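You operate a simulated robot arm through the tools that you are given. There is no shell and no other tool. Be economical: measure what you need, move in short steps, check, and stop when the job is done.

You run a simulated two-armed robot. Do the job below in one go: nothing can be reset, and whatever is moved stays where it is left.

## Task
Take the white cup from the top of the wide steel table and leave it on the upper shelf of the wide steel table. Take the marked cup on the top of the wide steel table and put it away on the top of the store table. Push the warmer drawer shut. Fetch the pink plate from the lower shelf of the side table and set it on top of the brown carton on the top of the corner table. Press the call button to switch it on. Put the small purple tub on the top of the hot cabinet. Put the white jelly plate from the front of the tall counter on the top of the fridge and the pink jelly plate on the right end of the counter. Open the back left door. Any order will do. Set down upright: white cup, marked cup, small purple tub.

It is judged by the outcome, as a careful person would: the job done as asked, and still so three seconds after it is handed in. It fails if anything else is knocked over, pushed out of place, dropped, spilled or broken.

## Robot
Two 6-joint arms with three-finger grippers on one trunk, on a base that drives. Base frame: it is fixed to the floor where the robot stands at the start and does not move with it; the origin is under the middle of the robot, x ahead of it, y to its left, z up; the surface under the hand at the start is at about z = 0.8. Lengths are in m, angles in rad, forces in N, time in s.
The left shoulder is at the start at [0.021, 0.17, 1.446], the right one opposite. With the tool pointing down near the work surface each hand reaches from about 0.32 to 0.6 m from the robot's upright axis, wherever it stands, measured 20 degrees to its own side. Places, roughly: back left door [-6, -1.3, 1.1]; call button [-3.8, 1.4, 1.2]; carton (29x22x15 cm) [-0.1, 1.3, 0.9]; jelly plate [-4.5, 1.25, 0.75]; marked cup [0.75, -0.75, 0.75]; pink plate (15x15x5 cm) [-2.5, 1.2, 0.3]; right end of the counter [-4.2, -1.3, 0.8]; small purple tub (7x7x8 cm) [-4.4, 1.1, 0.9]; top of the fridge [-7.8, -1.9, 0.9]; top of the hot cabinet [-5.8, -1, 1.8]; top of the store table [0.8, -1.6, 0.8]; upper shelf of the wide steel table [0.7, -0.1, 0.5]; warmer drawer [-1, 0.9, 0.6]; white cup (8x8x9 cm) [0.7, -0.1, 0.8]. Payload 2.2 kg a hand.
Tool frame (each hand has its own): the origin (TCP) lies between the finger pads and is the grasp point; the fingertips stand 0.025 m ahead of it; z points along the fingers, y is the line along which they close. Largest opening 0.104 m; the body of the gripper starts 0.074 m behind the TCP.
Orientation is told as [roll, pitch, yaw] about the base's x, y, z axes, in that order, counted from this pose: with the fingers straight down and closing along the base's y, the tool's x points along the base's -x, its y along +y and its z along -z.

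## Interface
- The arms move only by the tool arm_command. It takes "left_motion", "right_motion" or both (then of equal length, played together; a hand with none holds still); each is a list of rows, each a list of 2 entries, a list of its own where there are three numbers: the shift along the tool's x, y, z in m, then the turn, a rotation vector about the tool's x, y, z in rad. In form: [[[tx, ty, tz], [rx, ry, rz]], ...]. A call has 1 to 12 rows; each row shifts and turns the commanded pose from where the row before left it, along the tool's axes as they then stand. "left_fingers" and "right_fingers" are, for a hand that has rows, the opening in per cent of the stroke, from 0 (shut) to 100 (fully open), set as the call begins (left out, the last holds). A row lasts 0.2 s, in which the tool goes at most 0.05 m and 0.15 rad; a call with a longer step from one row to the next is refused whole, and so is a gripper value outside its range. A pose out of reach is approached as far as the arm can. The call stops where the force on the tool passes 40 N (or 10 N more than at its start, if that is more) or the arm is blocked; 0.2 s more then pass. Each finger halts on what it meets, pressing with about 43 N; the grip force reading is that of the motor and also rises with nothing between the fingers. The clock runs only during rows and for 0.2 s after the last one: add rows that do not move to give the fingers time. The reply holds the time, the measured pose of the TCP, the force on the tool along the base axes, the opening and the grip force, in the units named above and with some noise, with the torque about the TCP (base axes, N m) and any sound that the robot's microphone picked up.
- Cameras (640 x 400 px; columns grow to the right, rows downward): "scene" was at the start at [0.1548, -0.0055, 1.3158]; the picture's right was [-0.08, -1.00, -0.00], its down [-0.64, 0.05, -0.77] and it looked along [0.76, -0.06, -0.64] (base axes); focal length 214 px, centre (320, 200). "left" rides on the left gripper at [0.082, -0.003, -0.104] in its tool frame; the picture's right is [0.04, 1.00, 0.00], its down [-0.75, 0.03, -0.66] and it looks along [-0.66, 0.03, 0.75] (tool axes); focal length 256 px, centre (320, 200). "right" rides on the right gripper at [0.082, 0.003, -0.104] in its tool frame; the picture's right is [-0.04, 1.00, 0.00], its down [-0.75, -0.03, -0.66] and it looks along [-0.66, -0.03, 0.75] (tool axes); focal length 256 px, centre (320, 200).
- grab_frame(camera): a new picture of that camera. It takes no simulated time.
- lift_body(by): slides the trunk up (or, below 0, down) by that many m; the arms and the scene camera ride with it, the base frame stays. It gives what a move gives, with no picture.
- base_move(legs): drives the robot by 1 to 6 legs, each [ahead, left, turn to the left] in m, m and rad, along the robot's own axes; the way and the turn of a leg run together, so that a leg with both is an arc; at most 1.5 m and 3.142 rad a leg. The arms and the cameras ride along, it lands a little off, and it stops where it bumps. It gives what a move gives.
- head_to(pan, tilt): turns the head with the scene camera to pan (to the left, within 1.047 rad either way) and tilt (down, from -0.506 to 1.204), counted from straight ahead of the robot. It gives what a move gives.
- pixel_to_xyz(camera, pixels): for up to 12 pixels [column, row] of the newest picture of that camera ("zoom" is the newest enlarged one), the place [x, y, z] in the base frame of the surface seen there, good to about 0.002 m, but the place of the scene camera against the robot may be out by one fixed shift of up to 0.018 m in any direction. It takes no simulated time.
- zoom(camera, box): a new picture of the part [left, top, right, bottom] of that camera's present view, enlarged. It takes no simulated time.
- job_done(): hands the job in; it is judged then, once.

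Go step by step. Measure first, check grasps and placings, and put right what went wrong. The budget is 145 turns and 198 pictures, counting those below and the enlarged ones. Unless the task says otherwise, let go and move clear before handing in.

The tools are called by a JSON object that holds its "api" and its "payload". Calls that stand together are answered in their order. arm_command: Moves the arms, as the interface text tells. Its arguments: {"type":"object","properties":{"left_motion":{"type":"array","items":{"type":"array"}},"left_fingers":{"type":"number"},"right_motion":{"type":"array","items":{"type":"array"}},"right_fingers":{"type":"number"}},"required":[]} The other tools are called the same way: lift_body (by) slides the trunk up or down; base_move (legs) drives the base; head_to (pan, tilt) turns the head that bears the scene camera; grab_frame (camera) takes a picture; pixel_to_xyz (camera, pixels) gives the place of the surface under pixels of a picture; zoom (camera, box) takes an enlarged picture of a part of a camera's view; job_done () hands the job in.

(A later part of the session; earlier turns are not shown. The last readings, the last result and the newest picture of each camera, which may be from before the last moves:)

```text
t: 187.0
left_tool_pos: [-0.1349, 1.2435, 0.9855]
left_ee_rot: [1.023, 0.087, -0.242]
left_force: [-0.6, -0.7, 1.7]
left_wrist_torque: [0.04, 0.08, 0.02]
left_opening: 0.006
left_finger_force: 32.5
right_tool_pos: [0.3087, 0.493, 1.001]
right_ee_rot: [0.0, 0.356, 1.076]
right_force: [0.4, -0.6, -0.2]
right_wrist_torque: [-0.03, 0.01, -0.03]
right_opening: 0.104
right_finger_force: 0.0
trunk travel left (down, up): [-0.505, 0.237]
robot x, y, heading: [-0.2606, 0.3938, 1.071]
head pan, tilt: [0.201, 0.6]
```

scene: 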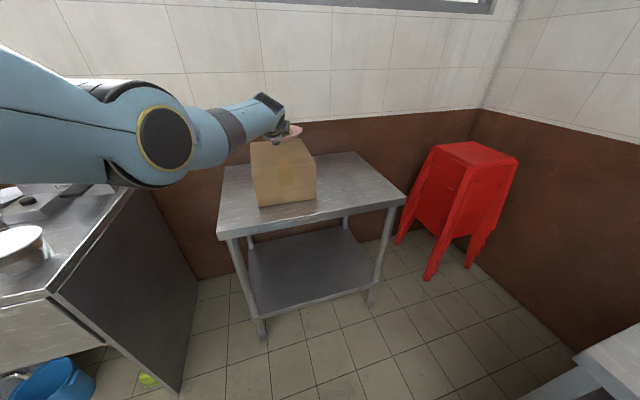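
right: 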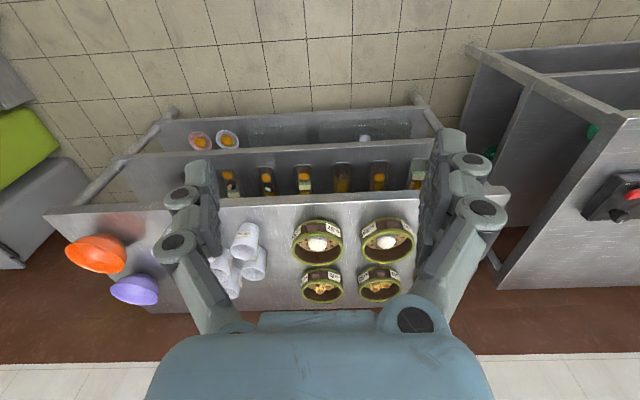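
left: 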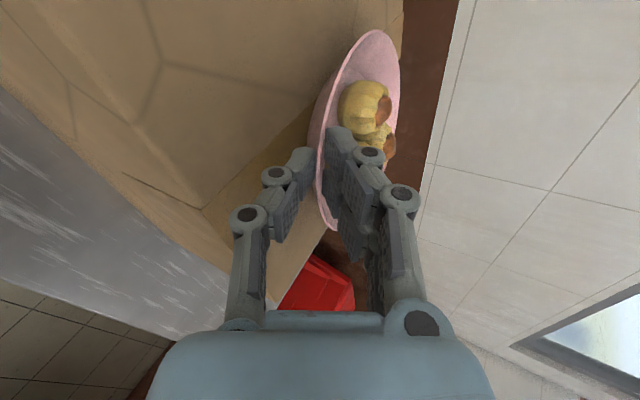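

Contact. I'll open slightly and withdraw along the tool axis.

{"api": "arm_command", "payload": {"left_motion": [[[0, 0, 0], [0, 0, 0]], [[0, 0, 0], [0, 0, 0]], [[0, 0, -0.012], [0, 0, 0]], [[0, 0, -0.02], [0, 0, 0]], [[0, 0, -0.03], [0, 0, 0]], [[0, 0, -0.03], [0, 0, 0]]], "left_fingers": 18}}

{"api": "grab_frame", "payload": {"camera": "left"}}

{"api": "grab_frame", "payload": {"camera": "scene"}}

```text
t: 188.4
left_tool_pos: [-0.1494, 1.1661, 1.0329]
left_ee_rot: [1.024, 0.087, -0.243]
left_force: [0.0, -0.5, -0.6]
left_wrist_torque: [0.01, -0.01, -0.01]
left_opening: 0.0185
left_finger_force: 0.0
right_tool_pos: [0.3079, 0.4931, 1.0013]
right_ee_rot: [-0.001, 0.357, 1.076]
right_force: [-0.5, -0.5, 1.0]
right_wrist_torque: [0.01, -0.01, 0.0]
right_opening: 0.1039
right_finger_force: 0.0
trunk travel left (down, up): [-0.505, 0.237]
robot x, y, heading: [-0.2598, 0.3934, 1.071]
head pan, tilt: [0.201, 0.6]
```

```text
115 pictures are left
```

left: 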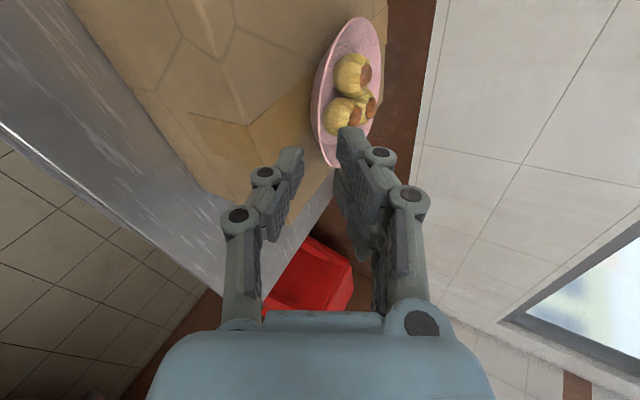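

```text
114 pictures are left
```

scene: 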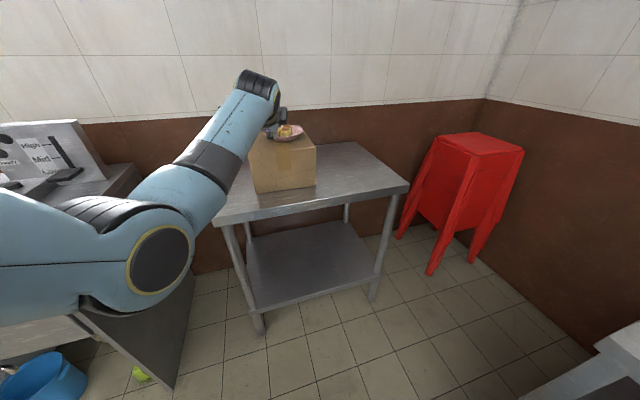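

The plate sits on the carton with all three dumplings. I'll back off, turn to face -x, and travel along the aisle to the call button area.

{"api": "base_move", "payload": {"legs": [[-0.4, 0, 0], [0, 0, 2.07], [1.2, -0.15, 0], [1.2, 0, 0]]}}

{"api": "head_to", "payload": {"pan": -0.4, "tilt": 0.3}}

{"api": "grab_frame", "payload": {"camera": "scene"}}

```text
t: 207.3
left_tool_pos: [-3.5759, -0.1895, 1.0327]
left_ee_rot: [1.021, 0.087, 1.858]
left_force: [-0.2, 0.2, 0.5]
left_wrist_torque: [0.0, 0.03, 0.02]
left_opening: 0.0189
left_finger_force: 0.0
right_tool_pos: [-3.2268, 0.5469, 1.0001]
right_ee_rot: [0.001, 0.354, -3.105]
right_force: [-0.3, 0.2, -0.3]
right_wrist_torque: [-0.04, -0.03, 0.03]
right_opening: 0.1042
right_finger_force: 0.1
trunk travel left (down, up): [-0.505, 0.237]
robot x, y, heading: [-2.8506, 0.1073, -3.107]
head pan, tilt: [0.201, 0.6]
```

```text
t: 208.3
left_tool_pos: [-3.5757, -0.1891, 1.0324]
left_ee_rot: [1.022, 0.087, 1.859]
left_force: [1.3, -0.4, 0.2]
left_wrist_torque: [0.02, -0.02, -0.01]
left_opening: 0.0187
left_finger_force: 0.1
right_tool_pos: [-3.227, 0.5471, 1.001]
right_ee_rot: [0.0, 0.356, -3.104]
right_force: [-0.4, 0.1, 0.1]
right_wrist_torque: [-0.04, 0.02, 0.0]
right_opening: 0.104
right_finger_force: 0.1
trunk travel left (down, up): [-0.505, 0.237]
robot x, y, heading: [-2.8497, 0.1067, -3.108]
head pan, tilt: [-0.4, 0.3]
```

```text
113 pictures are left
```

scene: 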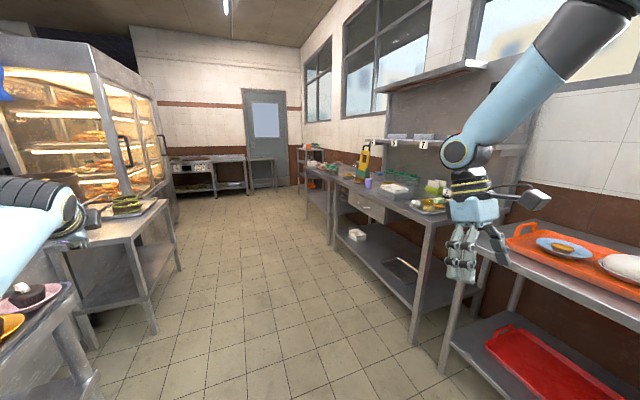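

{"api": "base_move", "payload": {"legs": [[0.6, 0, -0.034], [0, 0, -1.57]]}}

{"api": "head_to", "payload": {"pan": 0.3, "tilt": 0.3}}

{"api": "grab_frame", "payload": {"camera": "scene"}}

```text
t: 215.5
left_tool_pos: [-3.7253, 0.8316, 1.0327]
left_ee_rot: [1.023, 0.087, 0.255]
left_force: [0.6, -0.6, -1.1]
left_wrist_torque: [-0.01, 0.0, -0.01]
left_opening: 0.0185
left_finger_force: 0.1
right_tool_pos: [-3.0007, 0.4579, 1.0021]
right_ee_rot: [0.0, 0.356, 1.573]
right_force: [0.7, 0.5, -0.3]
right_wrist_torque: [0.03, -0.01, 0.03]
right_opening: 0.1042
right_finger_force: 0.1
trunk travel left (down, up): [-0.505, 0.237]
robot x, y, heading: [-3.4532, 0.0959, 1.574]
head pan, tilt: [-0.4, 0.3]
```

```text
t: 216.6
left_tool_pos: [-3.7238, 0.8292, 1.0316]
left_ee_rot: [1.022, 0.088, 0.256]
left_force: [-0.7, 0.7, -0.5]
left_wrist_torque: [-0.02, -0.01, -0.02]
left_opening: 0.0189
left_finger_force: 0.0
right_tool_pos: [-3.0003, 0.4572, 1.0013]
right_ee_rot: [0.0, 0.354, 1.575]
right_force: [-0.7, -0.2, -0.2]
right_wrist_torque: [0.03, 0.03, 0.0]
right_opening: 0.1039
right_finger_force: 0.0
trunk travel left (down, up): [-0.505, 0.237]
robot x, y, heading: [-3.4547, 0.0959, 1.569]
head pan, tilt: [0.3, 0.3]
```

```text
112 pictures are left
```

scene: 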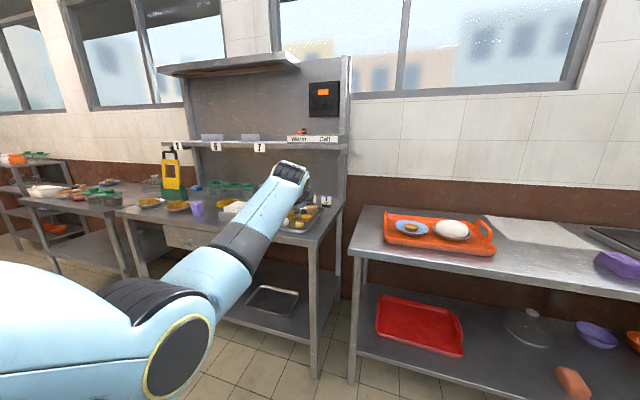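

{"api": "zoom", "payload": {"camera": "scene", "box": [140, 60, 360, 240]}}

{"api": "zoom", "payload": {"camera": "scene", "box": [270, 75, 360, 160]}}

{"api": "pixel_to_xyz", "payload": {"camera": "scene", "pixels": [[322, 92], [302, 131], [326, 138], [300, 138], [197, 202], [197, 213], [197, 208], [200, 138], [172, 175], [320, 215], [340, 145], [300, 145]]}}

```text
2.22 times, centred on (250, 150) of scene
```

zoom: 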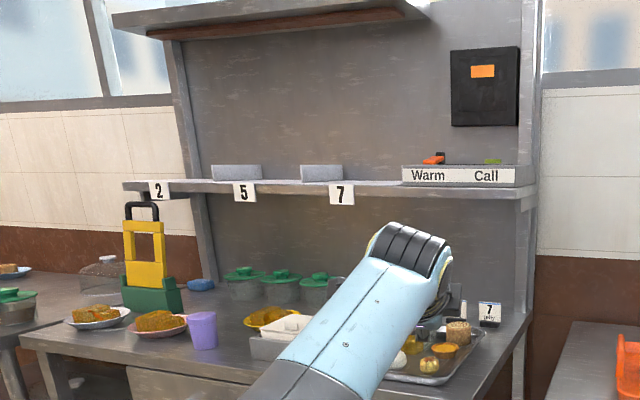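

```text
4.71 times, centred on (315, 118) of scene
```

zoom: 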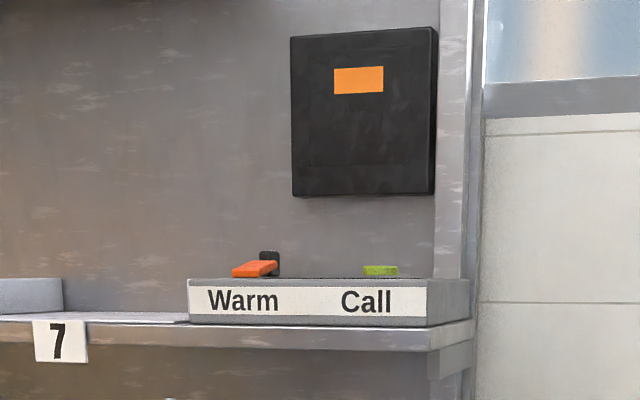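

```text
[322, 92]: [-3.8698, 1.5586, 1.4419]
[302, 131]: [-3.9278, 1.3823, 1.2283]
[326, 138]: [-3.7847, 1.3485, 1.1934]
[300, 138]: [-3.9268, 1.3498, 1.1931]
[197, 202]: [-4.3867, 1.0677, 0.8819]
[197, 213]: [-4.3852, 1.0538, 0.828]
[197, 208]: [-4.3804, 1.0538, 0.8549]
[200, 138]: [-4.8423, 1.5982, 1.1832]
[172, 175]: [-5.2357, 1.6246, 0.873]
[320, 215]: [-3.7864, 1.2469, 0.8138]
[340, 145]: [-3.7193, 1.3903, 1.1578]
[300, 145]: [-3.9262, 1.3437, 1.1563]
```

The call button is the green cap on top of the box by "Call", and it presses down. I'll measure it, close the left fingers, steepen the tool and raise.

{"api": "pixel_to_xyz", "payload": {"camera": "zoom", "pixels": [[380, 267], [380, 272], [370, 268], [392, 268], [300, 281], [430, 281], [340, 280], [300, 320], [380, 335]]}}

{"api": "lift_body", "payload": {"by": 0.2}}

{"api": "arm_command", "payload": {"left_motion": [[[0, 0, 0], [0.1, 0, 0]], [[0, 0, 0], [0.1, 0, 0]], [[0, 0.022, -0.02], [0.06, 0, 0]], [[0, 0.022, -0.02], [0, 0, 0]], [[0, 0.022, -0.02], [0, 0, 0]], [[0, 0, 0], [0, 0, 0]]], "left_fingers": 0}}

{"api": "grab_frame", "payload": {"camera": "scene"}}

```text
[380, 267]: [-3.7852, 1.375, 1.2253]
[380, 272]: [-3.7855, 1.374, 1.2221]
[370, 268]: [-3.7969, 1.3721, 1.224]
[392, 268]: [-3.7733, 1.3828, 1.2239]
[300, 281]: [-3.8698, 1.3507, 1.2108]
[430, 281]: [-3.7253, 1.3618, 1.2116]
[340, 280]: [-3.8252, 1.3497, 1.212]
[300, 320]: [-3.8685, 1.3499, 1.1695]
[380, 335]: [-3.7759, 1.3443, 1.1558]
```

```text
t: 218.8
left_tool_pos: [-3.7249, 0.8298, 1.2301]
left_ee_rot: [1.023, 0.088, 0.254]
left_force: [0.5, -0.5, -0.6]
left_wrist_torque: [-0.01, 0.0, 0.04]
left_opening: 0.0186
left_finger_force: 0.1
right_tool_pos: [-3.001, 0.4569, 1.2018]
right_ee_rot: [0.0, 0.354, 1.575]
right_force: [-0.4, -0.2, 0.0]
right_wrist_torque: [-0.01, -0.01, -0.01]
right_opening: 0.1039
right_finger_force: 0.0
trunk travel left (down, up): [-0.705, 0.037]
robot x, y, heading: [-3.4528, 0.0969, 1.57]
head pan, tilt: [0.3, 0.3]
```

```text
t: 220.2
left_tool_pos: [-3.7194, 0.8364, 1.3197]
left_ee_rot: [0.762, 0.088, 0.254]
left_force: [-0.3, -0.7, -0.2]
left_wrist_torque: [-0.01, -0.03, 0.01]
left_opening: 0.0002
left_finger_force: 28.2
right_tool_pos: [-3.0004, 0.4583, 1.2003]
right_ee_rot: [0.001, 0.356, 1.573]
right_force: [0.4, -0.8, -0.6]
right_wrist_torque: [-0.04, -0.03, 0.03]
right_opening: 0.1038
right_finger_force: 0.1
trunk travel left (down, up): [-0.705, 0.037]
robot x, y, heading: [-3.4494, 0.0959, 1.572]
head pan, tilt: [0.3, 0.3]
```

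```text
109 pictures are left
```

scene: 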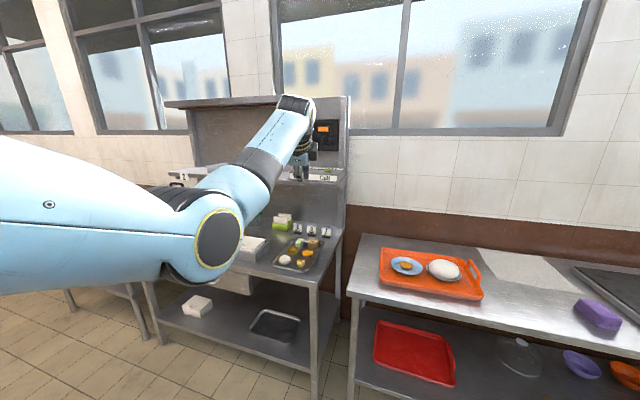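

The button top is at about (-3.785,1.38,1.241). I'll drive most of the way and verify with the left camera.

{"api": "base_move", "payload": {"legs": [[0.44, 0.06, 0]]}}

{"api": "grab_frame", "payload": {"camera": "left"}}

{"api": "grab_frame", "payload": {"camera": "scene"}}

```text
t: 222.9
left_tool_pos: [-3.7756, 1.2852, 1.3196]
left_ee_rot: [0.763, 0.088, 0.249]
left_force: [-0.4, 0.2, -0.3]
left_wrist_torque: [0.0, -0.03, -0.02]
left_opening: 0.0001
left_finger_force: 28.2
right_tool_pos: [-3.0578, 0.9043, 1.2009]
right_ee_rot: [-0.001, 0.356, 1.569]
right_force: [-0.2, 0.5, -0.3]
right_wrist_torque: [-0.02, -0.03, -0.03]
right_opening: 0.1043
right_finger_force: 0.0
trunk travel left (down, up): [-0.705, 0.037]
robot x, y, heading: [-3.5116, 0.5465, 1.568]
head pan, tilt: [0.3, 0.3]
```

```text
108 pictures are left
```

left: 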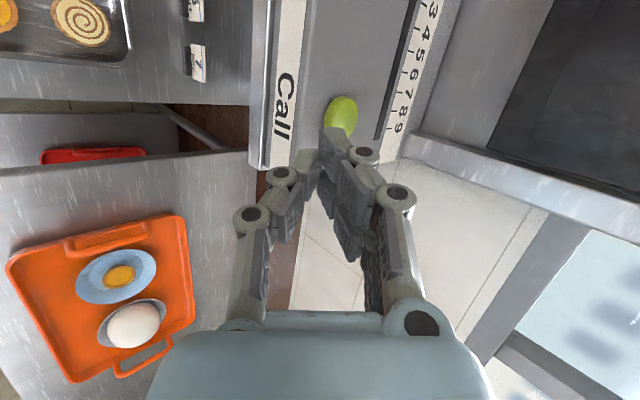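

```text
107 pictures are left
```

scene: 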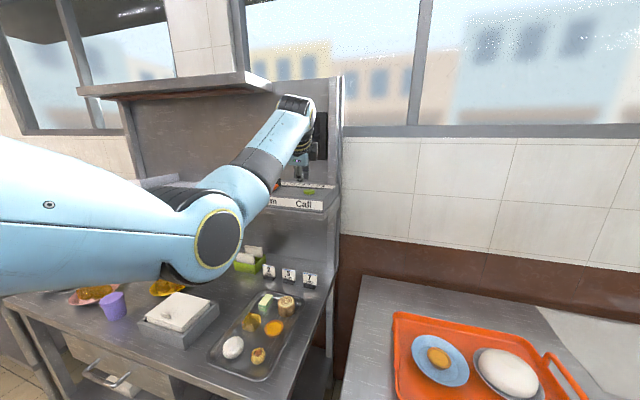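

{"api": "pixel_to_xyz", "payload": {"camera": "left", "pixels": [[342, 112], [335, 105], [350, 108], [338, 122], [370, 80], [395, 70], [320, 100], [345, 98], [350, 125]]}}

```text
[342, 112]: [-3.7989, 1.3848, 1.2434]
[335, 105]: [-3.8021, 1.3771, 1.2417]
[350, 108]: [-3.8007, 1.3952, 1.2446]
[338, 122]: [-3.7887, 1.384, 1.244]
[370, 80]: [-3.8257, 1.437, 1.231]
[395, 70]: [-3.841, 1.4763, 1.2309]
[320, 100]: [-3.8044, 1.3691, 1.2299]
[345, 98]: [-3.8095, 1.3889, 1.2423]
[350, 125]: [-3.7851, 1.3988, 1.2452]
```

The button centre is at about (-3.79,1.386), top z 1.243. I'll drive the last 9 cm and come down to just above it.

{"api": "base_move", "payload": {"legs": [[0.092, 0.01, 0]]}}

{"api": "arm_command", "payload": {"left_motion": [[[-0.0018, -0.0138, 0.0144], [0, 0, 0]], [[-0.0018, -0.0138, 0.0144], [0, 0, 0]], [[0, 0, 0], [0, 0, 0]]]}}

{"api": "grab_frame", "payload": {"camera": "left"}}

{"api": "zoom", "payload": {"camera": "scene", "box": [240, 90, 360, 220]}}

```text
t: 224.0
left_tool_pos: [-3.7849, 1.3792, 1.3189]
left_ee_rot: [0.762, 0.087, 0.249]
left_force: [0.1, 0.2, -0.1]
left_wrist_torque: [-0.02, -0.01, 0.01]
left_opening: 0.0
left_finger_force: 28.3
right_tool_pos: [-3.0687, 0.9967, 1.2009]
right_ee_rot: [0.001, 0.357, 1.567]
right_force: [-0.8, -0.8, 0.2]
right_wrist_torque: [-0.03, 0.01, 0.01]
right_opening: 0.1041
right_finger_force: 0.0
trunk travel left (down, up): [-0.705, 0.037]
robot x, y, heading: [-3.5206, 0.6372, 1.566]
head pan, tilt: [0.3, 0.3]
```

```text
t: 224.8
left_tool_pos: [-3.7854, 1.3792, 1.2795]
left_ee_rot: [0.762, 0.087, 0.247]
left_force: [-1.0, -0.5, 0.2]
left_wrist_torque: [0.0, 0.0, 0.03]
left_opening: 0.0
left_finger_force: 28.0
right_tool_pos: [-3.0677, 0.9967, 1.2014]
right_ee_rot: [0.0, 0.357, 1.568]
right_force: [0.1, -0.6, -1.0]
right_wrist_torque: [0.0, 0.01, -0.02]
right_opening: 0.104
right_finger_force: 0.0
trunk travel left (down, up): [-0.705, 0.037]
robot x, y, heading: [-3.5206, 0.6381, 1.567]
head pan, tilt: [0.3, 0.3]
```

```text
106 pictures are left
```

left: 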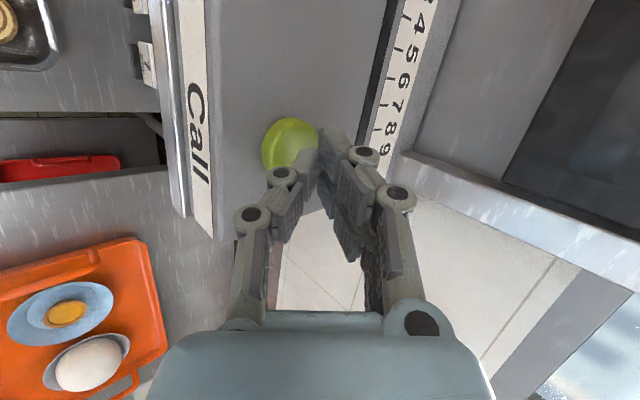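

```text
3.08 times, centred on (300, 155) of scene
```

zoom: 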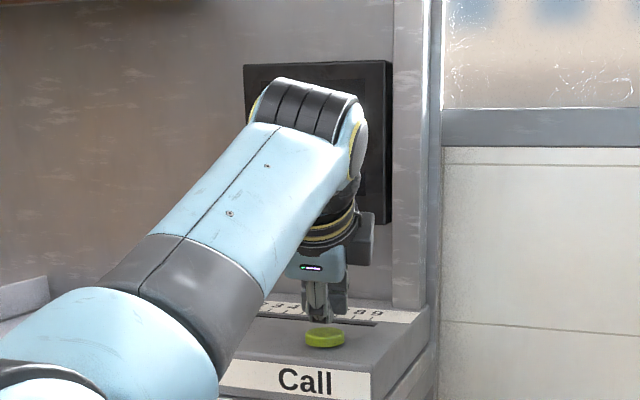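

{"api": "pixel_to_xyz", "payload": {"camera": "left", "pixels": [[264, 145], [290, 145], [285, 122], [310, 125], [275, 165], [300, 135]]}}

```text
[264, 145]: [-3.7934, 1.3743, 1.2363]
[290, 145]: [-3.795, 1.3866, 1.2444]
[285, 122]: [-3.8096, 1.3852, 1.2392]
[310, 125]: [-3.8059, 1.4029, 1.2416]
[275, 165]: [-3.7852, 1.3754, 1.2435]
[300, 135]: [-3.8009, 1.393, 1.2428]
```

The tip is over the button centre, about 1 cm above it. I'll press down in small steps.

{"api": "arm_command", "payload": {"left_motion": [[[-0.0005, -0.0041, 0.0043], [0, 0, 0]], [[-0.0005, -0.0041, 0.0043], [0, 0, 0]], [[-0.0003, -0.0021, 0.0022], [0, 0, 0]], [[-0.0003, -0.0021, 0.0022], [0, 0, 0]], [[-0.0003, -0.0021, 0.0022], [0, 0, 0]]]}}

{"api": "zoom", "payload": {"camera": "scene", "box": [240, 90, 360, 220]}}

```text
t: 226.0
left_tool_pos: [-3.7848, 1.3802, 1.2618]
left_ee_rot: [0.77, 0.086, 0.248]
left_force: [-2.0, 2.6, 12.9]
left_wrist_torque: [0.21, 0.03, 0.01]
left_opening: 0.0
left_finger_force: 28.2
right_tool_pos: [-3.0675, 0.9946, 1.1999]
right_ee_rot: [0.001, 0.356, 1.568]
right_force: [0.3, -1.1, -0.1]
right_wrist_torque: [0.03, -0.01, -0.03]
right_opening: 0.104
right_finger_force: 0.0
trunk travel left (down, up): [-0.705, 0.037]
robot x, y, heading: [-3.5222, 0.636, 1.563]
head pan, tilt: [0.3, 0.3]
heard: click
```

```text
3.08 times, centred on (300, 155) of scene
```

zoom: 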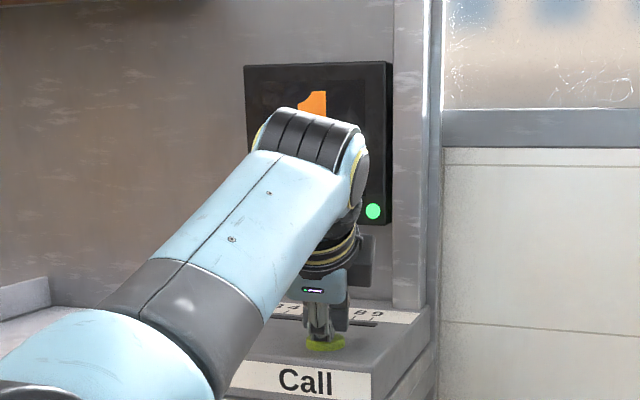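

A click sounded, the lamp went green and the display shows a number. I'll lift off, back away and check that it stays on.

{"api": "arm_command", "payload": {"left_motion": [[[0.0018, 0.0138, -0.0144], [0, 0, 0]], [[0.0018, 0.0138, -0.0144], [0, 0, 0]], [[0.0018, 0.0138, -0.0144], [0, 0, 0]], [[0, 0, 0], [0, 0, 0]]]}}

{"api": "base_move", "payload": {"legs": [[-0.4, 0, 0]]}}

{"api": "head_to", "payload": {"pan": 0.45, "tilt": 0.45}}

{"api": "grab_frame", "payload": {"camera": "scene"}}

```text
t: 227.0
left_tool_pos: [-3.7841, 1.378, 1.3193]
left_ee_rot: [0.76, 0.088, 0.247]
left_force: [0.2, -0.5, 0.3]
left_wrist_torque: [0.03, 0.0, -0.02]
left_opening: 0.0
left_finger_force: 28.3
right_tool_pos: [-3.067, 0.9955, 1.2002]
right_ee_rot: [0.0, 0.358, 1.568]
right_force: [-0.2, 0.7, 0.0]
right_wrist_torque: [-0.02, -0.01, -0.02]
right_opening: 0.1039
right_finger_force: 0.1
trunk travel left (down, up): [-0.705, 0.037]
robot x, y, heading: [-3.5217, 0.6358, 1.562]
head pan, tilt: [0.3, 0.3]
```

```text
t: 229.5
left_tool_pos: [-3.7869, 0.9781, 1.3185]
left_ee_rot: [0.762, 0.088, 0.252]
left_force: [-0.1, -0.5, -0.6]
left_wrist_torque: [0.01, 0.02, -0.01]
left_opening: 0.0
left_finger_force: 27.8
right_tool_pos: [-3.0713, 0.5986, 1.2006]
right_ee_rot: [-0.001, 0.355, 1.571]
right_force: [-0.5, -0.7, 0.2]
right_wrist_torque: [0.01, 0.01, -0.02]
right_opening: 0.1041
right_finger_force: 0.0
trunk travel left (down, up): [-0.705, 0.037]
robot x, y, heading: [-3.5216, 0.24, 1.57]
head pan, tilt: [0.3, 0.3]
```

```text
t: 230.2
left_tool_pos: [-3.7866, 0.9789, 1.3188]
left_ee_rot: [0.763, 0.087, 0.252]
left_force: [0.5, 0.6, 0.6]
left_wrist_torque: [0.01, 0.03, -0.01]
left_opening: 0.0002
left_finger_force: 28.3
right_tool_pos: [-3.0697, 0.5974, 1.2028]
right_ee_rot: [-0.001, 0.357, 1.571]
right_force: [-0.6, -0.5, 0.5]
right_wrist_torque: [0.03, -0.02, -0.01]
right_opening: 0.1037
right_finger_force: 0.0
trunk travel left (down, up): [-0.705, 0.037]
robot x, y, heading: [-3.5245, 0.2366, 1.569]
head pan, tilt: [0.45, 0.45]
```

```text
103 pictures are left
```

scene: 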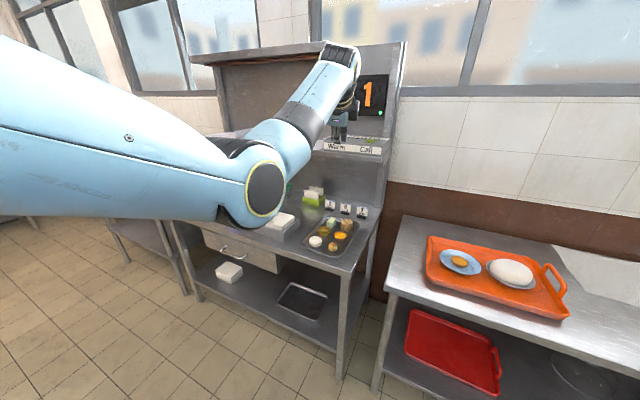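

The display shows 1 and the lamp is green. Next is the purple tub. I'll bring the left tool to horizontal and roll it back +90° so the camera is on top, with the fingers closing sideways.

{"api": "arm_command", "payload": {"left_motion": [[[0, 0, 0], [-0.135, 0, 0]], [[0, 0, 0], [-0.135, 0, 0]], [[0, 0, 0], [-0.135, 0, 0]], [[0, 0, 0], [-0.135, 0, 0]], [[0, 0, 0], [-0.135, 0, 0]], [[0, 0, 0], [-0.134, 0, 0]], [[0, 0, 0], [0, 0, 0]]], "left_fingers": 100}}

{"api": "arm_command", "payload": {"left_motion": [[[0, 0, 0], [0, 0, 0.131]], [[0, 0, 0], [0, 0, 0.131]], [[0, 0, 0], [0, 0, 0.131]], [[0, 0, 0], [0, 0, 0.131]], [[0, 0, 0], [0, 0, 0.131]], [[0, 0, 0], [0, 0, 0.131]], [[0, 0, 0], [0, 0, 0.131]], [[0, 0, 0], [0, 0, 0.131]], [[0, 0, 0], [0, 0, 0.131]], [[0, 0, 0], [0, 0, 0.131]], [[0, 0, 0], [0, 0, 0.131]], [[0, 0, 0], [0, 0, 0.131]]]}}

{"api": "grab_frame", "payload": {"camera": "left"}}

```text
t: 231.8
left_tool_pos: [-3.7875, 0.979, 1.3192]
left_ee_rot: [1.572, 0.086, 0.251]
left_force: [-0.5, 0.8, 0.8]
left_wrist_torque: [0.01, 0.03, 0.01]
left_opening: 0.1037
left_finger_force: 0.0
right_tool_pos: [-3.0697, 0.5982, 1.2006]
right_ee_rot: [-0.001, 0.354, 1.571]
right_force: [0.1, -0.1, 0.0]
right_wrist_torque: [0.04, -0.01, -0.01]
right_opening: 0.104
right_finger_force: 0.0
trunk travel left (down, up): [-0.705, 0.037]
robot x, y, heading: [-3.5215, 0.2405, 1.57]
head pan, tilt: [0.45, 0.45]
```

```text
t: 234.4
left_tool_pos: [-3.7877, 0.9795, 1.3183]
left_ee_rot: [-1.575, 1.48, -2.894]
left_force: [0.5, 0.6, -0.3]
left_wrist_torque: [0.03, -0.01, 0.02]
left_opening: 0.1042
left_finger_force: 0.2
right_tool_pos: [-3.0691, 0.5999, 1.2012]
right_ee_rot: [0.0, 0.355, 1.574]
right_force: [0.4, 0.0, -0.5]
right_wrist_torque: [-0.01, -0.02, 0.01]
right_opening: 0.1039
right_finger_force: 0.1
trunk travel left (down, up): [-0.705, 0.037]
robot x, y, heading: [-3.5207, 0.2338, 1.571]
head pan, tilt: [0.45, 0.45]
```

```text
102 pictures are left
```

left: 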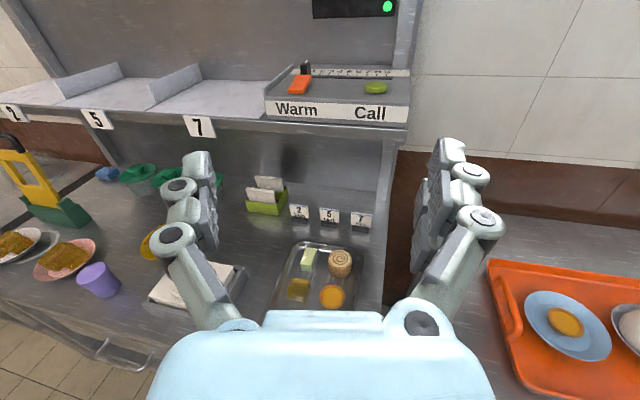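

The tool is horizontal, with y drooping 5°. I'll correct that by -0.09 about z, and measure the tub and the jelly plates with the left camera.

{"api": "pixel_to_xyz", "payload": {"camera": "left", "pixels": [[78, 275], [98, 265], [119, 278], [100, 285], [108, 298], [65, 258], [35, 270], [95, 250], [65, 280], [15, 243], [150, 240], [140, 310]]}}

{"api": "zoom", "payload": {"camera": "left", "box": [0, 150, 220, 350]}}

{"api": "arm_command", "payload": {"left_motion": [[[0, 0, 0], [0, 0, -0.091]], [[0, 0, 0], [0, 0, 0]]]}}

```text
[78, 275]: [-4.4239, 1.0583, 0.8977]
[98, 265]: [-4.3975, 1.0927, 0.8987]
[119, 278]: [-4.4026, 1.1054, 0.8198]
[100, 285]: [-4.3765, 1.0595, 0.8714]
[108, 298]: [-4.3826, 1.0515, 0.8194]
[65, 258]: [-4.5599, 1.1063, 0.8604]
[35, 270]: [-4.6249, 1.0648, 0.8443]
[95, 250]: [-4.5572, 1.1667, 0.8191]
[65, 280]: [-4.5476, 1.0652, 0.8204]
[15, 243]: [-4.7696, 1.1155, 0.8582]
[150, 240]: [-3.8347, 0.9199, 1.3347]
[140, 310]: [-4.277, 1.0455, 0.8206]
```

```text
2.00 times, centred on (110, 250) of left
```

zoom: 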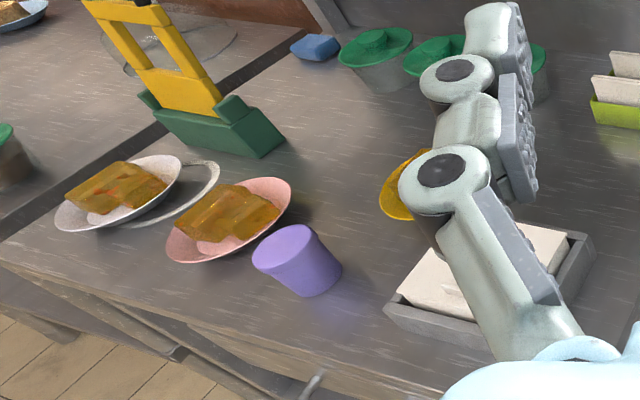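

```text
t: 235.0
left_tool_pos: [-3.7889, 0.9792, 1.3186]
left_ee_rot: [1.737, 1.57, 0.42]
left_force: [0.4, -0.4, 0.0]
left_wrist_torque: [0.0, 0.01, 0.02]
left_opening: 0.1041
left_finger_force: 0.0
right_tool_pos: [-3.0703, 0.5978, 1.2014]
right_ee_rot: [0.001, 0.357, 1.573]
right_force: [0.7, 0.4, -0.4]
right_wrist_torque: [-0.04, 0.01, -0.01]
right_opening: 0.1039
right_finger_force: 0.1
trunk travel left (down, up): [-0.705, 0.037]
robot x, y, heading: [-3.5214, 0.2381, 1.573]
head pan, tilt: [0.45, 0.45]
```

The tub's centre is about (-4.39,1.085), spanning z 0.82–0.898. I'll drive left to line up with it and lower to z≈0.862.

{"api": "base_move", "payload": {"legs": [[-0.05, 0.57, 0]]}}

{"api": "lift_body", "payload": {"by": -0.3}}

{"api": "lift_body", "payload": {"by": -0.157}}

{"api": "arm_command", "payload": {"left_motion": [[[0, 0, 0], [0, 0, 0]]], "left_fingers": 90}}

{"api": "grab_frame", "payload": {"camera": "left"}}

{"api": "pixel_to_xyz", "payload": {"camera": "left", "pixels": [[320, 100], [280, 120], [340, 120], [300, 90], [300, 140], [250, 150]]}}

```text
t: 238.3
left_tool_pos: [-4.3581, 0.9345, 1.3183]
left_ee_rot: [1.732, 1.568, 0.404]
left_force: [-0.2, 0.3, 0.6]
left_wrist_torque: [0.03, 0.02, 0.01]
left_opening: 0.1042
left_finger_force: 0.1
right_tool_pos: [-3.644, 0.548, 1.2005]
right_ee_rot: [0.0, 0.356, 1.565]
right_force: [0.0, -0.4, 0.5]
right_wrist_torque: [0.02, 0.01, 0.02]
right_opening: 0.104
right_finger_force: 0.1
trunk travel left (down, up): [-0.705, 0.037]
robot x, y, heading: [-4.0987, 0.19, 1.563]
head pan, tilt: [0.45, 0.45]
```

```text
t: 241.3
left_tool_pos: [-4.3597, 0.9344, 1.0194]
left_ee_rot: [2.026, 1.567, 0.699]
left_force: [-0.4, -0.5, -0.6]
left_wrist_torque: [0.02, 0.01, -0.01]
left_opening: 0.104
left_finger_force: 0.1
right_tool_pos: [-3.6439, 0.5473, 0.9011]
right_ee_rot: [-0.001, 0.354, 1.564]
right_force: [-1.1, 0.4, 0.2]
right_wrist_torque: [0.03, 0.01, 0.0]
right_opening: 0.1041
right_finger_force: 0.0
trunk travel left (down, up): [-0.405, 0.337]
robot x, y, heading: [-4.1006, 0.1892, 1.558]
head pan, tilt: [0.45, 0.45]
```

```text
t: 243.1
left_tool_pos: [-4.3593, 0.9343, 0.8624]
left_ee_rot: [2.165, 1.567, 0.838]
left_force: [0.1, -0.4, -0.1]
left_wrist_torque: [-0.02, -0.01, 0.02]
left_opening: 0.104
left_finger_force: 0.1
right_tool_pos: [-3.6454, 0.548, 0.7439]
right_ee_rot: [0.0, 0.357, 1.563]
right_force: [-0.1, -0.7, -0.5]
right_wrist_torque: [0.04, 0.01, 0.02]
right_opening: 0.1042
right_finger_force: 0.0
trunk travel left (down, up): [-0.248, 0.494]
robot x, y, heading: [-4.0993, 0.1952, 1.564]
head pan, tilt: [0.45, 0.45]
```

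```text
t: 243.5
left_tool_pos: [-4.358, 0.9346, 0.8615]
left_ee_rot: [1.837, 1.57, 0.512]
left_force: [0.3, 0.2, -1.5]
left_wrist_torque: [0.03, -0.03, -0.02]
left_opening: 0.0935
left_finger_force: 0.0
right_tool_pos: [-3.6444, 0.5476, 0.7439]
right_ee_rot: [0.001, 0.356, 1.563]
right_force: [0.3, -0.5, -0.2]
right_wrist_torque: [0.02, 0.01, 0.01]
right_opening: 0.1039
right_finger_force: 0.0
trunk travel left (down, up): [-0.248, 0.494]
robot x, y, heading: [-4.0944, 0.1937, 1.568]
head pan, tilt: [0.45, 0.45]
```

```text
100 pictures are left
```

left: 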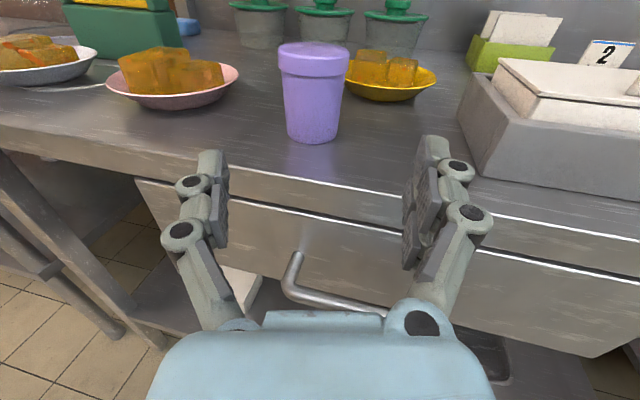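

```text
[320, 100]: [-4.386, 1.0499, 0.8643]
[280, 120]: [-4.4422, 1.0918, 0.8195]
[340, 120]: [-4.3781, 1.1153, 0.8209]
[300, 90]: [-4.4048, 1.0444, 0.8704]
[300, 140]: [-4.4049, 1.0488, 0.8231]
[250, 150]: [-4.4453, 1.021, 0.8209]
```

The tub is well centred (column 315). I'll drive in 14 cm along the tool axis and grip.

{"api": "base_move", "payload": {"legs": [[0.142, 0.036, 0]]}}

{"api": "grab_frame", "payload": {"camera": "left"}}

```text
t: 245.0
left_tool_pos: [-4.3928, 1.0706, 0.8618]
left_ee_rot: [0.941, 1.568, -0.384]
left_force: [0.2, 0.4, 0.3]
left_wrist_torque: [0.01, 0.01, -0.02]
left_opening: 0.0937
left_finger_force: 0.1
right_tool_pos: [-3.6772, 0.6839, 0.7451]
right_ee_rot: [0.0, 0.355, 1.561]
right_force: [1.3, 0.3, -0.2]
right_wrist_torque: [0.0, 0.0, -0.05]
right_opening: 0.1041
right_finger_force: 0.1
trunk travel left (down, up): [-0.248, 0.494]
robot x, y, heading: [-4.1347, 0.3291, 1.562]
head pan, tilt: [0.45, 0.45]
stopped in leg 1: the force on the tool passed its limit at 86 N (the readings are from after the stop); the commanded pose is now the measured one
```

```text
99 pictures are left
```

left: 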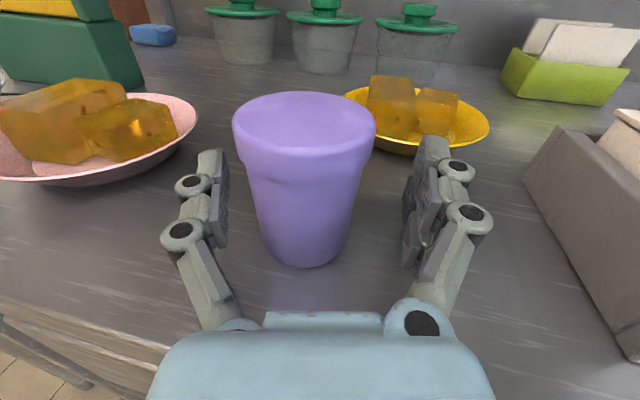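

Something touched at the very end (probably the flange at the counter edge), but the tub is undisturbed between the fingers. I'll close now.

{"api": "arm_command", "payload": {"left_motion": [[[0, 0, 0], [0, 0, 0]], [[0, 0, 0], [0, 0, 0]], [[0, 0, 0], [0, 0, 0]], [[0, 0, 0], [0, 0, 0]], [[0, 0, 0], [0, 0, 0]]], "left_fingers": 40}}

{"api": "lift_body", "payload": {"by": 0.05}}

{"api": "grab_frame", "payload": {"camera": "left"}}

{"api": "grab_frame", "payload": {"camera": "scene"}}

```text
t: 246.2
left_tool_pos: [-4.3923, 1.0709, 0.8609]
left_ee_rot: [1.045, 1.567, -0.281]
left_force: [-0.3, 0.4, 1.8]
left_wrist_torque: [0.01, 0.08, 0.03]
left_opening: 0.0549
left_finger_force: 43.1
right_tool_pos: [-3.6788, 0.685, 0.744]
right_ee_rot: [0.0, 0.356, 1.561]
right_force: [0.3, -0.7, -0.3]
right_wrist_torque: [-0.01, -0.01, 0.02]
right_opening: 0.1039
right_finger_force: 0.1
trunk travel left (down, up): [-0.248, 0.494]
robot x, y, heading: [-4.1339, 0.3272, 1.56]
head pan, tilt: [0.45, 0.45]
```

```text
t: 247.1
left_tool_pos: [-4.3907, 1.072, 0.9088]
left_ee_rot: [0.624, 1.566, -0.704]
left_force: [0.3, -0.1, -2.3]
left_wrist_torque: [0.0, 0.02, -0.01]
left_opening: 0.0551
left_finger_force: 43.2
right_tool_pos: [-3.6779, 0.6858, 0.7939]
right_ee_rot: [-0.001, 0.358, 1.561]
right_force: [-0.4, 0.6, -0.4]
right_wrist_torque: [-0.03, -0.03, -0.02]
right_opening: 0.1037
right_finger_force: 0.0
trunk travel left (down, up): [-0.298, 0.444]
robot x, y, heading: [-4.1336, 0.3251, 1.558]
head pan, tilt: [0.45, 0.45]
```

```text
98 pictures are left
```

left: 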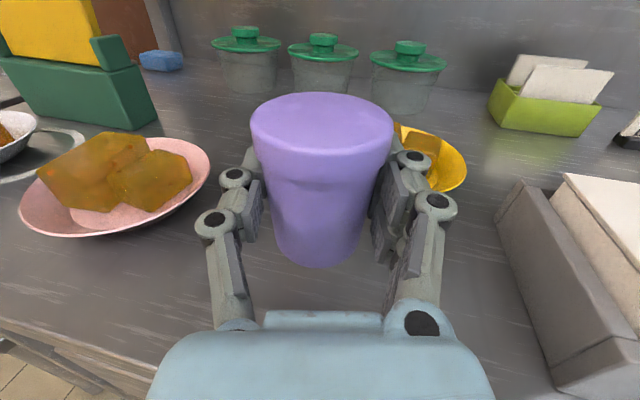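

```text
97 pictures are left
```

scene: 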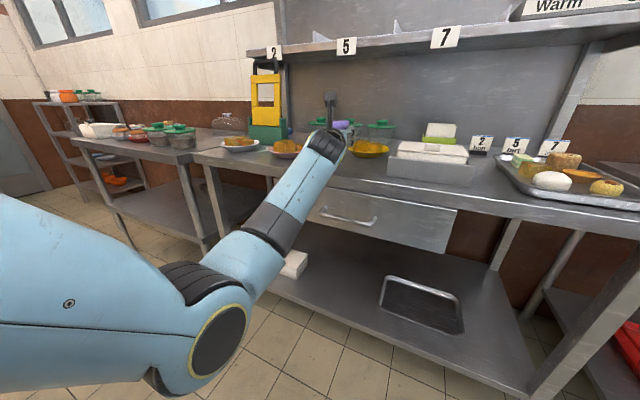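

The tub is held. I'll back off, raise the trunk, turn to face -x, and look at the hot cabinet.

{"api": "base_move", "payload": {"legs": [[-0.2, 0, 0]]}}

{"api": "lift_body", "payload": {"by": 0.4}}

{"api": "base_move", "payload": {"legs": [[0, 0, 1.57]]}}

{"api": "head_to", "payload": {"pan": 0.3, "tilt": 0.2}}

{"api": "grab_frame", "payload": {"camera": "scene"}}

```text
t: 248.7
left_tool_pos: [-4.393, 0.8701, 0.9124]
left_ee_rot: [1.203, 1.566, -0.126]
left_force: [-0.7, 0.7, -1.6]
left_wrist_torque: [-0.01, 0.01, 0.0]
left_opening: 0.055
left_finger_force: 43.2
right_tool_pos: [-3.6791, 0.4816, 0.7945]
right_ee_rot: [0.002, 0.357, 1.56]
right_force: [-0.5, 0.2, -0.5]
right_wrist_torque: [0.02, -0.03, 0.03]
right_opening: 0.104
right_finger_force: 0.0
trunk travel left (down, up): [-0.298, 0.444]
robot x, y, heading: [-4.1374, 0.126, 1.559]
head pan, tilt: [0.45, 0.45]
```

```text
t: 252.5
left_tool_pos: [-4.3928, 0.87, 1.3113]
left_ee_rot: [0.923, 1.567, -0.404]
left_force: [-0.8, -0.3, -1.5]
left_wrist_torque: [-0.01, -0.02, -0.02]
left_opening: 0.0547
left_finger_force: 43.5
right_tool_pos: [-3.6813, 0.4841, 1.1943]
right_ee_rot: [0.0, 0.356, 1.561]
right_force: [0.0, -0.2, 0.8]
right_wrist_torque: [-0.01, 0.0, 0.0]
right_opening: 0.1038
right_finger_force: 0.1
trunk travel left (down, up): [-0.698, 0.044]
robot x, y, heading: [-4.1354, 0.1281, 1.553]
head pan, tilt: [0.45, 0.45]
```

```text
t: 256.8
left_tool_pos: [-4.876, -0.137, 1.3108]
left_ee_rot: [0.999, 1.564, 1.251]
left_force: [1.2, 0.1, -1.1]
left_wrist_torque: [0.0, -0.01, -0.01]
left_opening: 0.0545
left_finger_force: 43.1
right_tool_pos: [-4.4967, 0.5795, 1.1936]
right_ee_rot: [0.001, 0.354, -3.142]
right_force: [0.4, -0.2, 0.6]
right_wrist_torque: [-0.02, -0.02, 0.0]
right_opening: 0.1043
right_finger_force: 0.1
trunk travel left (down, up): [-0.698, 0.044]
robot x, y, heading: [-4.1371, 0.1286, 3.14]
head pan, tilt: [0.45, 0.45]
```

```text
t: 257.5
left_tool_pos: [-4.8753, -0.1374, 1.3111]
left_ee_rot: [0.963, 1.566, 1.215]
left_force: [0.4, -0.6, -2.4]
left_wrist_torque: [0.01, 0.0, -0.01]
left_opening: 0.0547
left_finger_force: 43.1
right_tool_pos: [-4.4965, 0.5803, 1.1937]
right_ee_rot: [0.0, 0.357, -3.142]
right_force: [0.3, -0.5, -0.2]
right_wrist_torque: [-0.03, 0.0, -0.03]
right_opening: 0.1041
right_finger_force: 0.1
trunk travel left (down, up): [-0.698, 0.044]
robot x, y, heading: [-4.1377, 0.1282, 3.137]
head pan, tilt: [0.3, 0.201]
```

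```text
96 pictures are left
```

scene: 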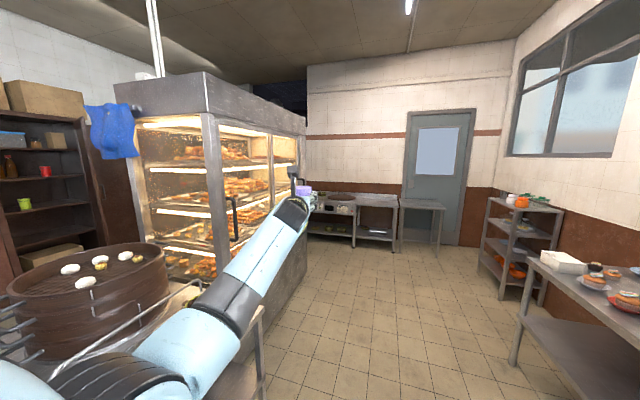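

{"api": "pixel_to_xyz", "payload": {"camera": "scene", "pixels": [[206, 105], [304, 128], [206, 80], [302, 118], [120, 85], [160, 78], [215, 130], [272, 150], [235, 220], [150, 110], [300, 220], [440, 180]]}}

{"api": "base_move", "payload": {"legs": [[0.8, -0.15, 0]]}}

{"api": "head_to", "payload": {"pan": 0.8, "tilt": 0.0}}

{"api": "grab_frame", "payload": {"camera": "scene"}}

```text
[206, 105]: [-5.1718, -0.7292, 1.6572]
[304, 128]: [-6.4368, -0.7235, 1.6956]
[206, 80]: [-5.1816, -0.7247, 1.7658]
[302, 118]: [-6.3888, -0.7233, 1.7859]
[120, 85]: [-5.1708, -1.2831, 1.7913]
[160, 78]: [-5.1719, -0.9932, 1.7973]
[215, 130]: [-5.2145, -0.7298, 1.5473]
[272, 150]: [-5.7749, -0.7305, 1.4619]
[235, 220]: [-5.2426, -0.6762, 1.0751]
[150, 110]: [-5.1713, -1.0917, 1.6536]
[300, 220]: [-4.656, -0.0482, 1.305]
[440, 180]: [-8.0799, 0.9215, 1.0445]
```

```text
t: 261.9
left_tool_pos: [-5.6897, 0.0273, 1.3106]
left_ee_rot: [0.957, 1.565, 1.2]
left_force: [-0.2, 0.0, -1.9]
left_wrist_torque: [0.0, 0.0, 0.03]
left_opening: 0.0548
left_finger_force: 43.4
right_tool_pos: [-5.2997, 0.7387, 1.1939]
right_ee_rot: [0.0, 0.357, 3.131]
right_force: [-0.5, -0.8, -0.4]
right_wrist_torque: [0.04, -0.04, -0.02]
right_opening: 0.1037
right_finger_force: 0.1
trunk travel left (down, up): [-0.698, 0.044]
robot x, y, heading: [-4.9443, 0.2805, 3.124]
head pan, tilt: [0.3, 0.201]
```

```text
t: 262.9
left_tool_pos: [-5.6886, 0.0257, 1.3105]
left_ee_rot: [0.979, 1.565, 1.218]
left_force: [0.0, 0.0, -1.6]
left_wrist_torque: [0.03, -0.01, -0.02]
left_opening: 0.0547
left_finger_force: 42.9
right_tool_pos: [-5.2989, 0.7391, 1.1943]
right_ee_rot: [0.0, 0.356, 3.131]
right_force: [-0.3, 0.3, 0.3]
right_wrist_torque: [0.0, -0.03, 0.0]
right_opening: 0.1041
right_finger_force: 0.1
trunk travel left (down, up): [-0.698, 0.044]
robot x, y, heading: [-4.9443, 0.2809, 3.129]
head pan, tilt: [0.799, 0.0]
```

```text
95 pictures are left
```

scene: 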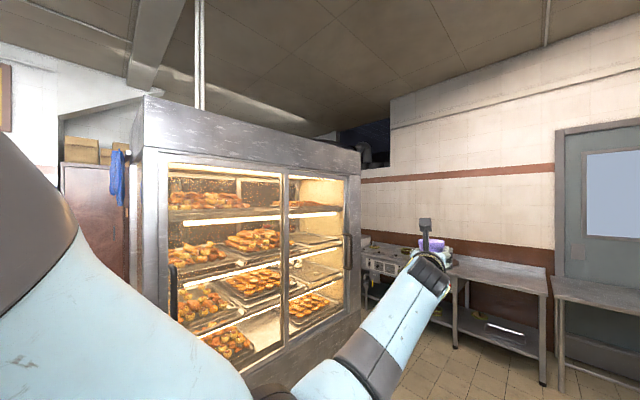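

The cabinet spans x -5.17 to -6.42 with its front at y -0.725 and top at about z 1.81. I'll go to x≈-6.05, turn to face it, and raise the arm.

{"api": "base_move", "payload": {"legs": [[1.05, 0.1, 0], [0, 0, 1.58]]}}

{"api": "lift_body", "payload": {"by": 0.04}}

{"api": "arm_command", "payload": {"left_motion": [[[0.045, 0, 0], [0, 0, 0]], [[0.045, 0, 0], [0, 0, 0]], [[0.045, 0, 0], [0, 0, 0]], [[0.045, 0, 0], [0, 0, 0]], [[0.045, 0, 0], [0, 0, 0]], [[0.045, 0, 0], [0, 0, 0]], [[0.045, 0, 0], [0, 0, 0]], [[0.045, 0, 0], [0, 0, 0]], [[0.045, 0, 0], [0, 0, 0]], [[0.045, 0, 0], [0, 0, 0]], [[0.045, 0, 0], [0, 0, 0]], [[0.045, 0, 0], [0, 0, 0]]]}}

{"api": "grab_frame", "payload": {"camera": "left"}}

{"api": "head_to", "payload": {"pan": 0.3, "tilt": -0.2}}

{"api": "grab_frame", "payload": {"camera": "scene"}}

```text
t: 272.1
left_tool_pos: [-5.7586, -0.5525, 1.3112]
left_ee_rot: [0.963, 1.565, 2.754]
left_force: [-0.2, 0.0, -2.0]
left_wrist_torque: [-0.02, 0.03, -0.03]
left_opening: 0.0548
left_finger_force: 42.4
right_tool_pos: [-6.464, -0.1514, 1.193]
right_ee_rot: [-0.001, 0.356, -1.6]
right_force: [0.0, 0.2, 1.2]
right_wrist_torque: [0.02, -0.01, 0.0]
right_opening: 0.1042
right_finger_force: 0.0
trunk travel left (down, up): [-0.698, 0.044]
robot x, y, heading: [-6.0006, 0.1947, -1.603]
head pan, tilt: [0.799, 0.0]
```

```text
t: 272.9
left_tool_pos: [-5.7589, -0.5528, 1.3487]
left_ee_rot: [0.782, 1.565, 2.576]
left_force: [0.3, -0.2, -1.4]
left_wrist_torque: [-0.01, -0.02, -0.02]
left_opening: 0.0546
left_finger_force: 43.3
right_tool_pos: [-6.4657, -0.1514, 1.2342]
right_ee_rot: [-0.002, 0.359, -1.6]
right_force: [0.4, -0.4, 0.1]
right_wrist_torque: [0.03, 0.02, -0.04]
right_opening: 0.1038
right_finger_force: 0.1
trunk travel left (down, up): [-0.738, 0.004]
robot x, y, heading: [-6.0021, 0.1949, -1.602]
head pan, tilt: [0.799, 0.0]
```

```text
t: 275.5
left_tool_pos: [-5.7577, -0.5529, 1.8908]
left_ee_rot: [0.936, 1.567, 2.728]
left_force: [-0.1, -0.2, -2.0]
left_wrist_torque: [-0.01, -0.01, 0.0]
left_opening: 0.0545
left_finger_force: 42.7
right_tool_pos: [-6.4635, -0.1504, 1.2348]
right_ee_rot: [0.0, 0.355, -1.602]
right_force: [0.5, 0.8, 0.1]
right_wrist_torque: [-0.04, 0.0, 0.0]
right_opening: 0.104
right_finger_force: 0.0
trunk travel left (down, up): [-0.738, 0.004]
robot x, y, heading: [-5.9995, 0.1958, -1.602]
head pan, tilt: [0.799, 0.0]
```

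```text
94 pictures are left
```

left: 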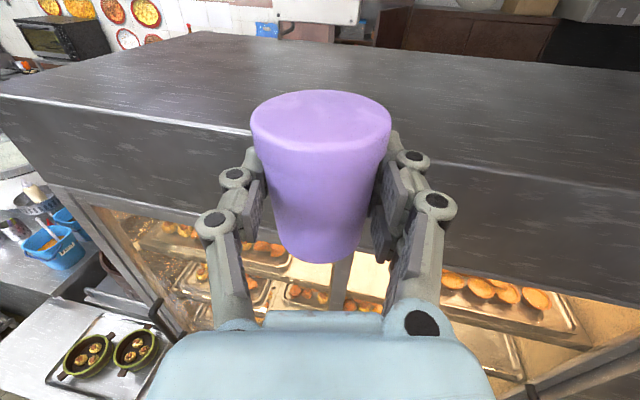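

```text
t: 276.5
left_tool_pos: [-5.7559, -0.5557, 1.8891]
left_ee_rot: [0.899, 1.566, 2.697]
left_force: [0.0, -0.5, -2.3]
left_wrist_torque: [-0.02, 0.02, 0.02]
left_opening: 0.0542
left_finger_force: 43.3
right_tool_pos: [-6.4649, -0.1516, 1.2345]
right_ee_rot: [0.0, 0.357, -1.6]
right_force: [-0.4, -0.4, -0.9]
right_wrist_torque: [-0.05, 0.01, -0.01]
right_opening: 0.104
right_finger_force: 0.1
trunk travel left (down, up): [-0.738, 0.004]
robot x, y, heading: [-6.0036, 0.1965, -1.603]
head pan, tilt: [0.3, -0.201]
```

```text
93 pictures are left
```

scene: 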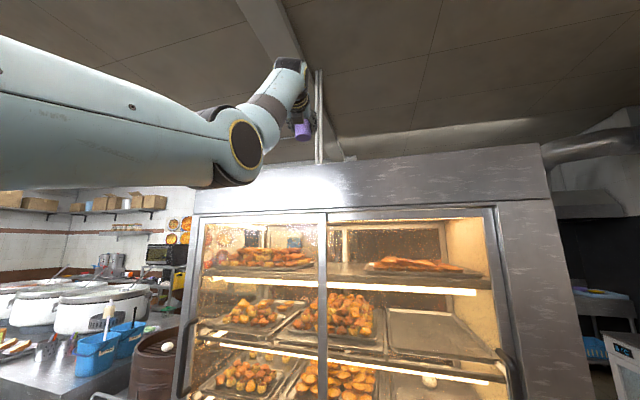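

Excellent: TCP is at z 1.89, the tub is upright, and the camera sees the cabinet top. I'll measure the top surface.

{"api": "pixel_to_xyz", "payload": {"camera": "left", "pixels": [[200, 100], [200, 60], [450, 100], [450, 60], [220, 130], [440, 155], [320, 60], [300, 255], [335, 255]]}}

```text
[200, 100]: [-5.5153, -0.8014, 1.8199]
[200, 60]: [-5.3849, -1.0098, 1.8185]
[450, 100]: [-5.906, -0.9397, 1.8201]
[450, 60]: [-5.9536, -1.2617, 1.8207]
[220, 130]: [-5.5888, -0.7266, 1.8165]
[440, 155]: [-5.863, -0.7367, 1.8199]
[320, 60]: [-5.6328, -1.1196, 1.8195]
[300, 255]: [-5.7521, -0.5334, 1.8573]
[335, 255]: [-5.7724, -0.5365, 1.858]
```

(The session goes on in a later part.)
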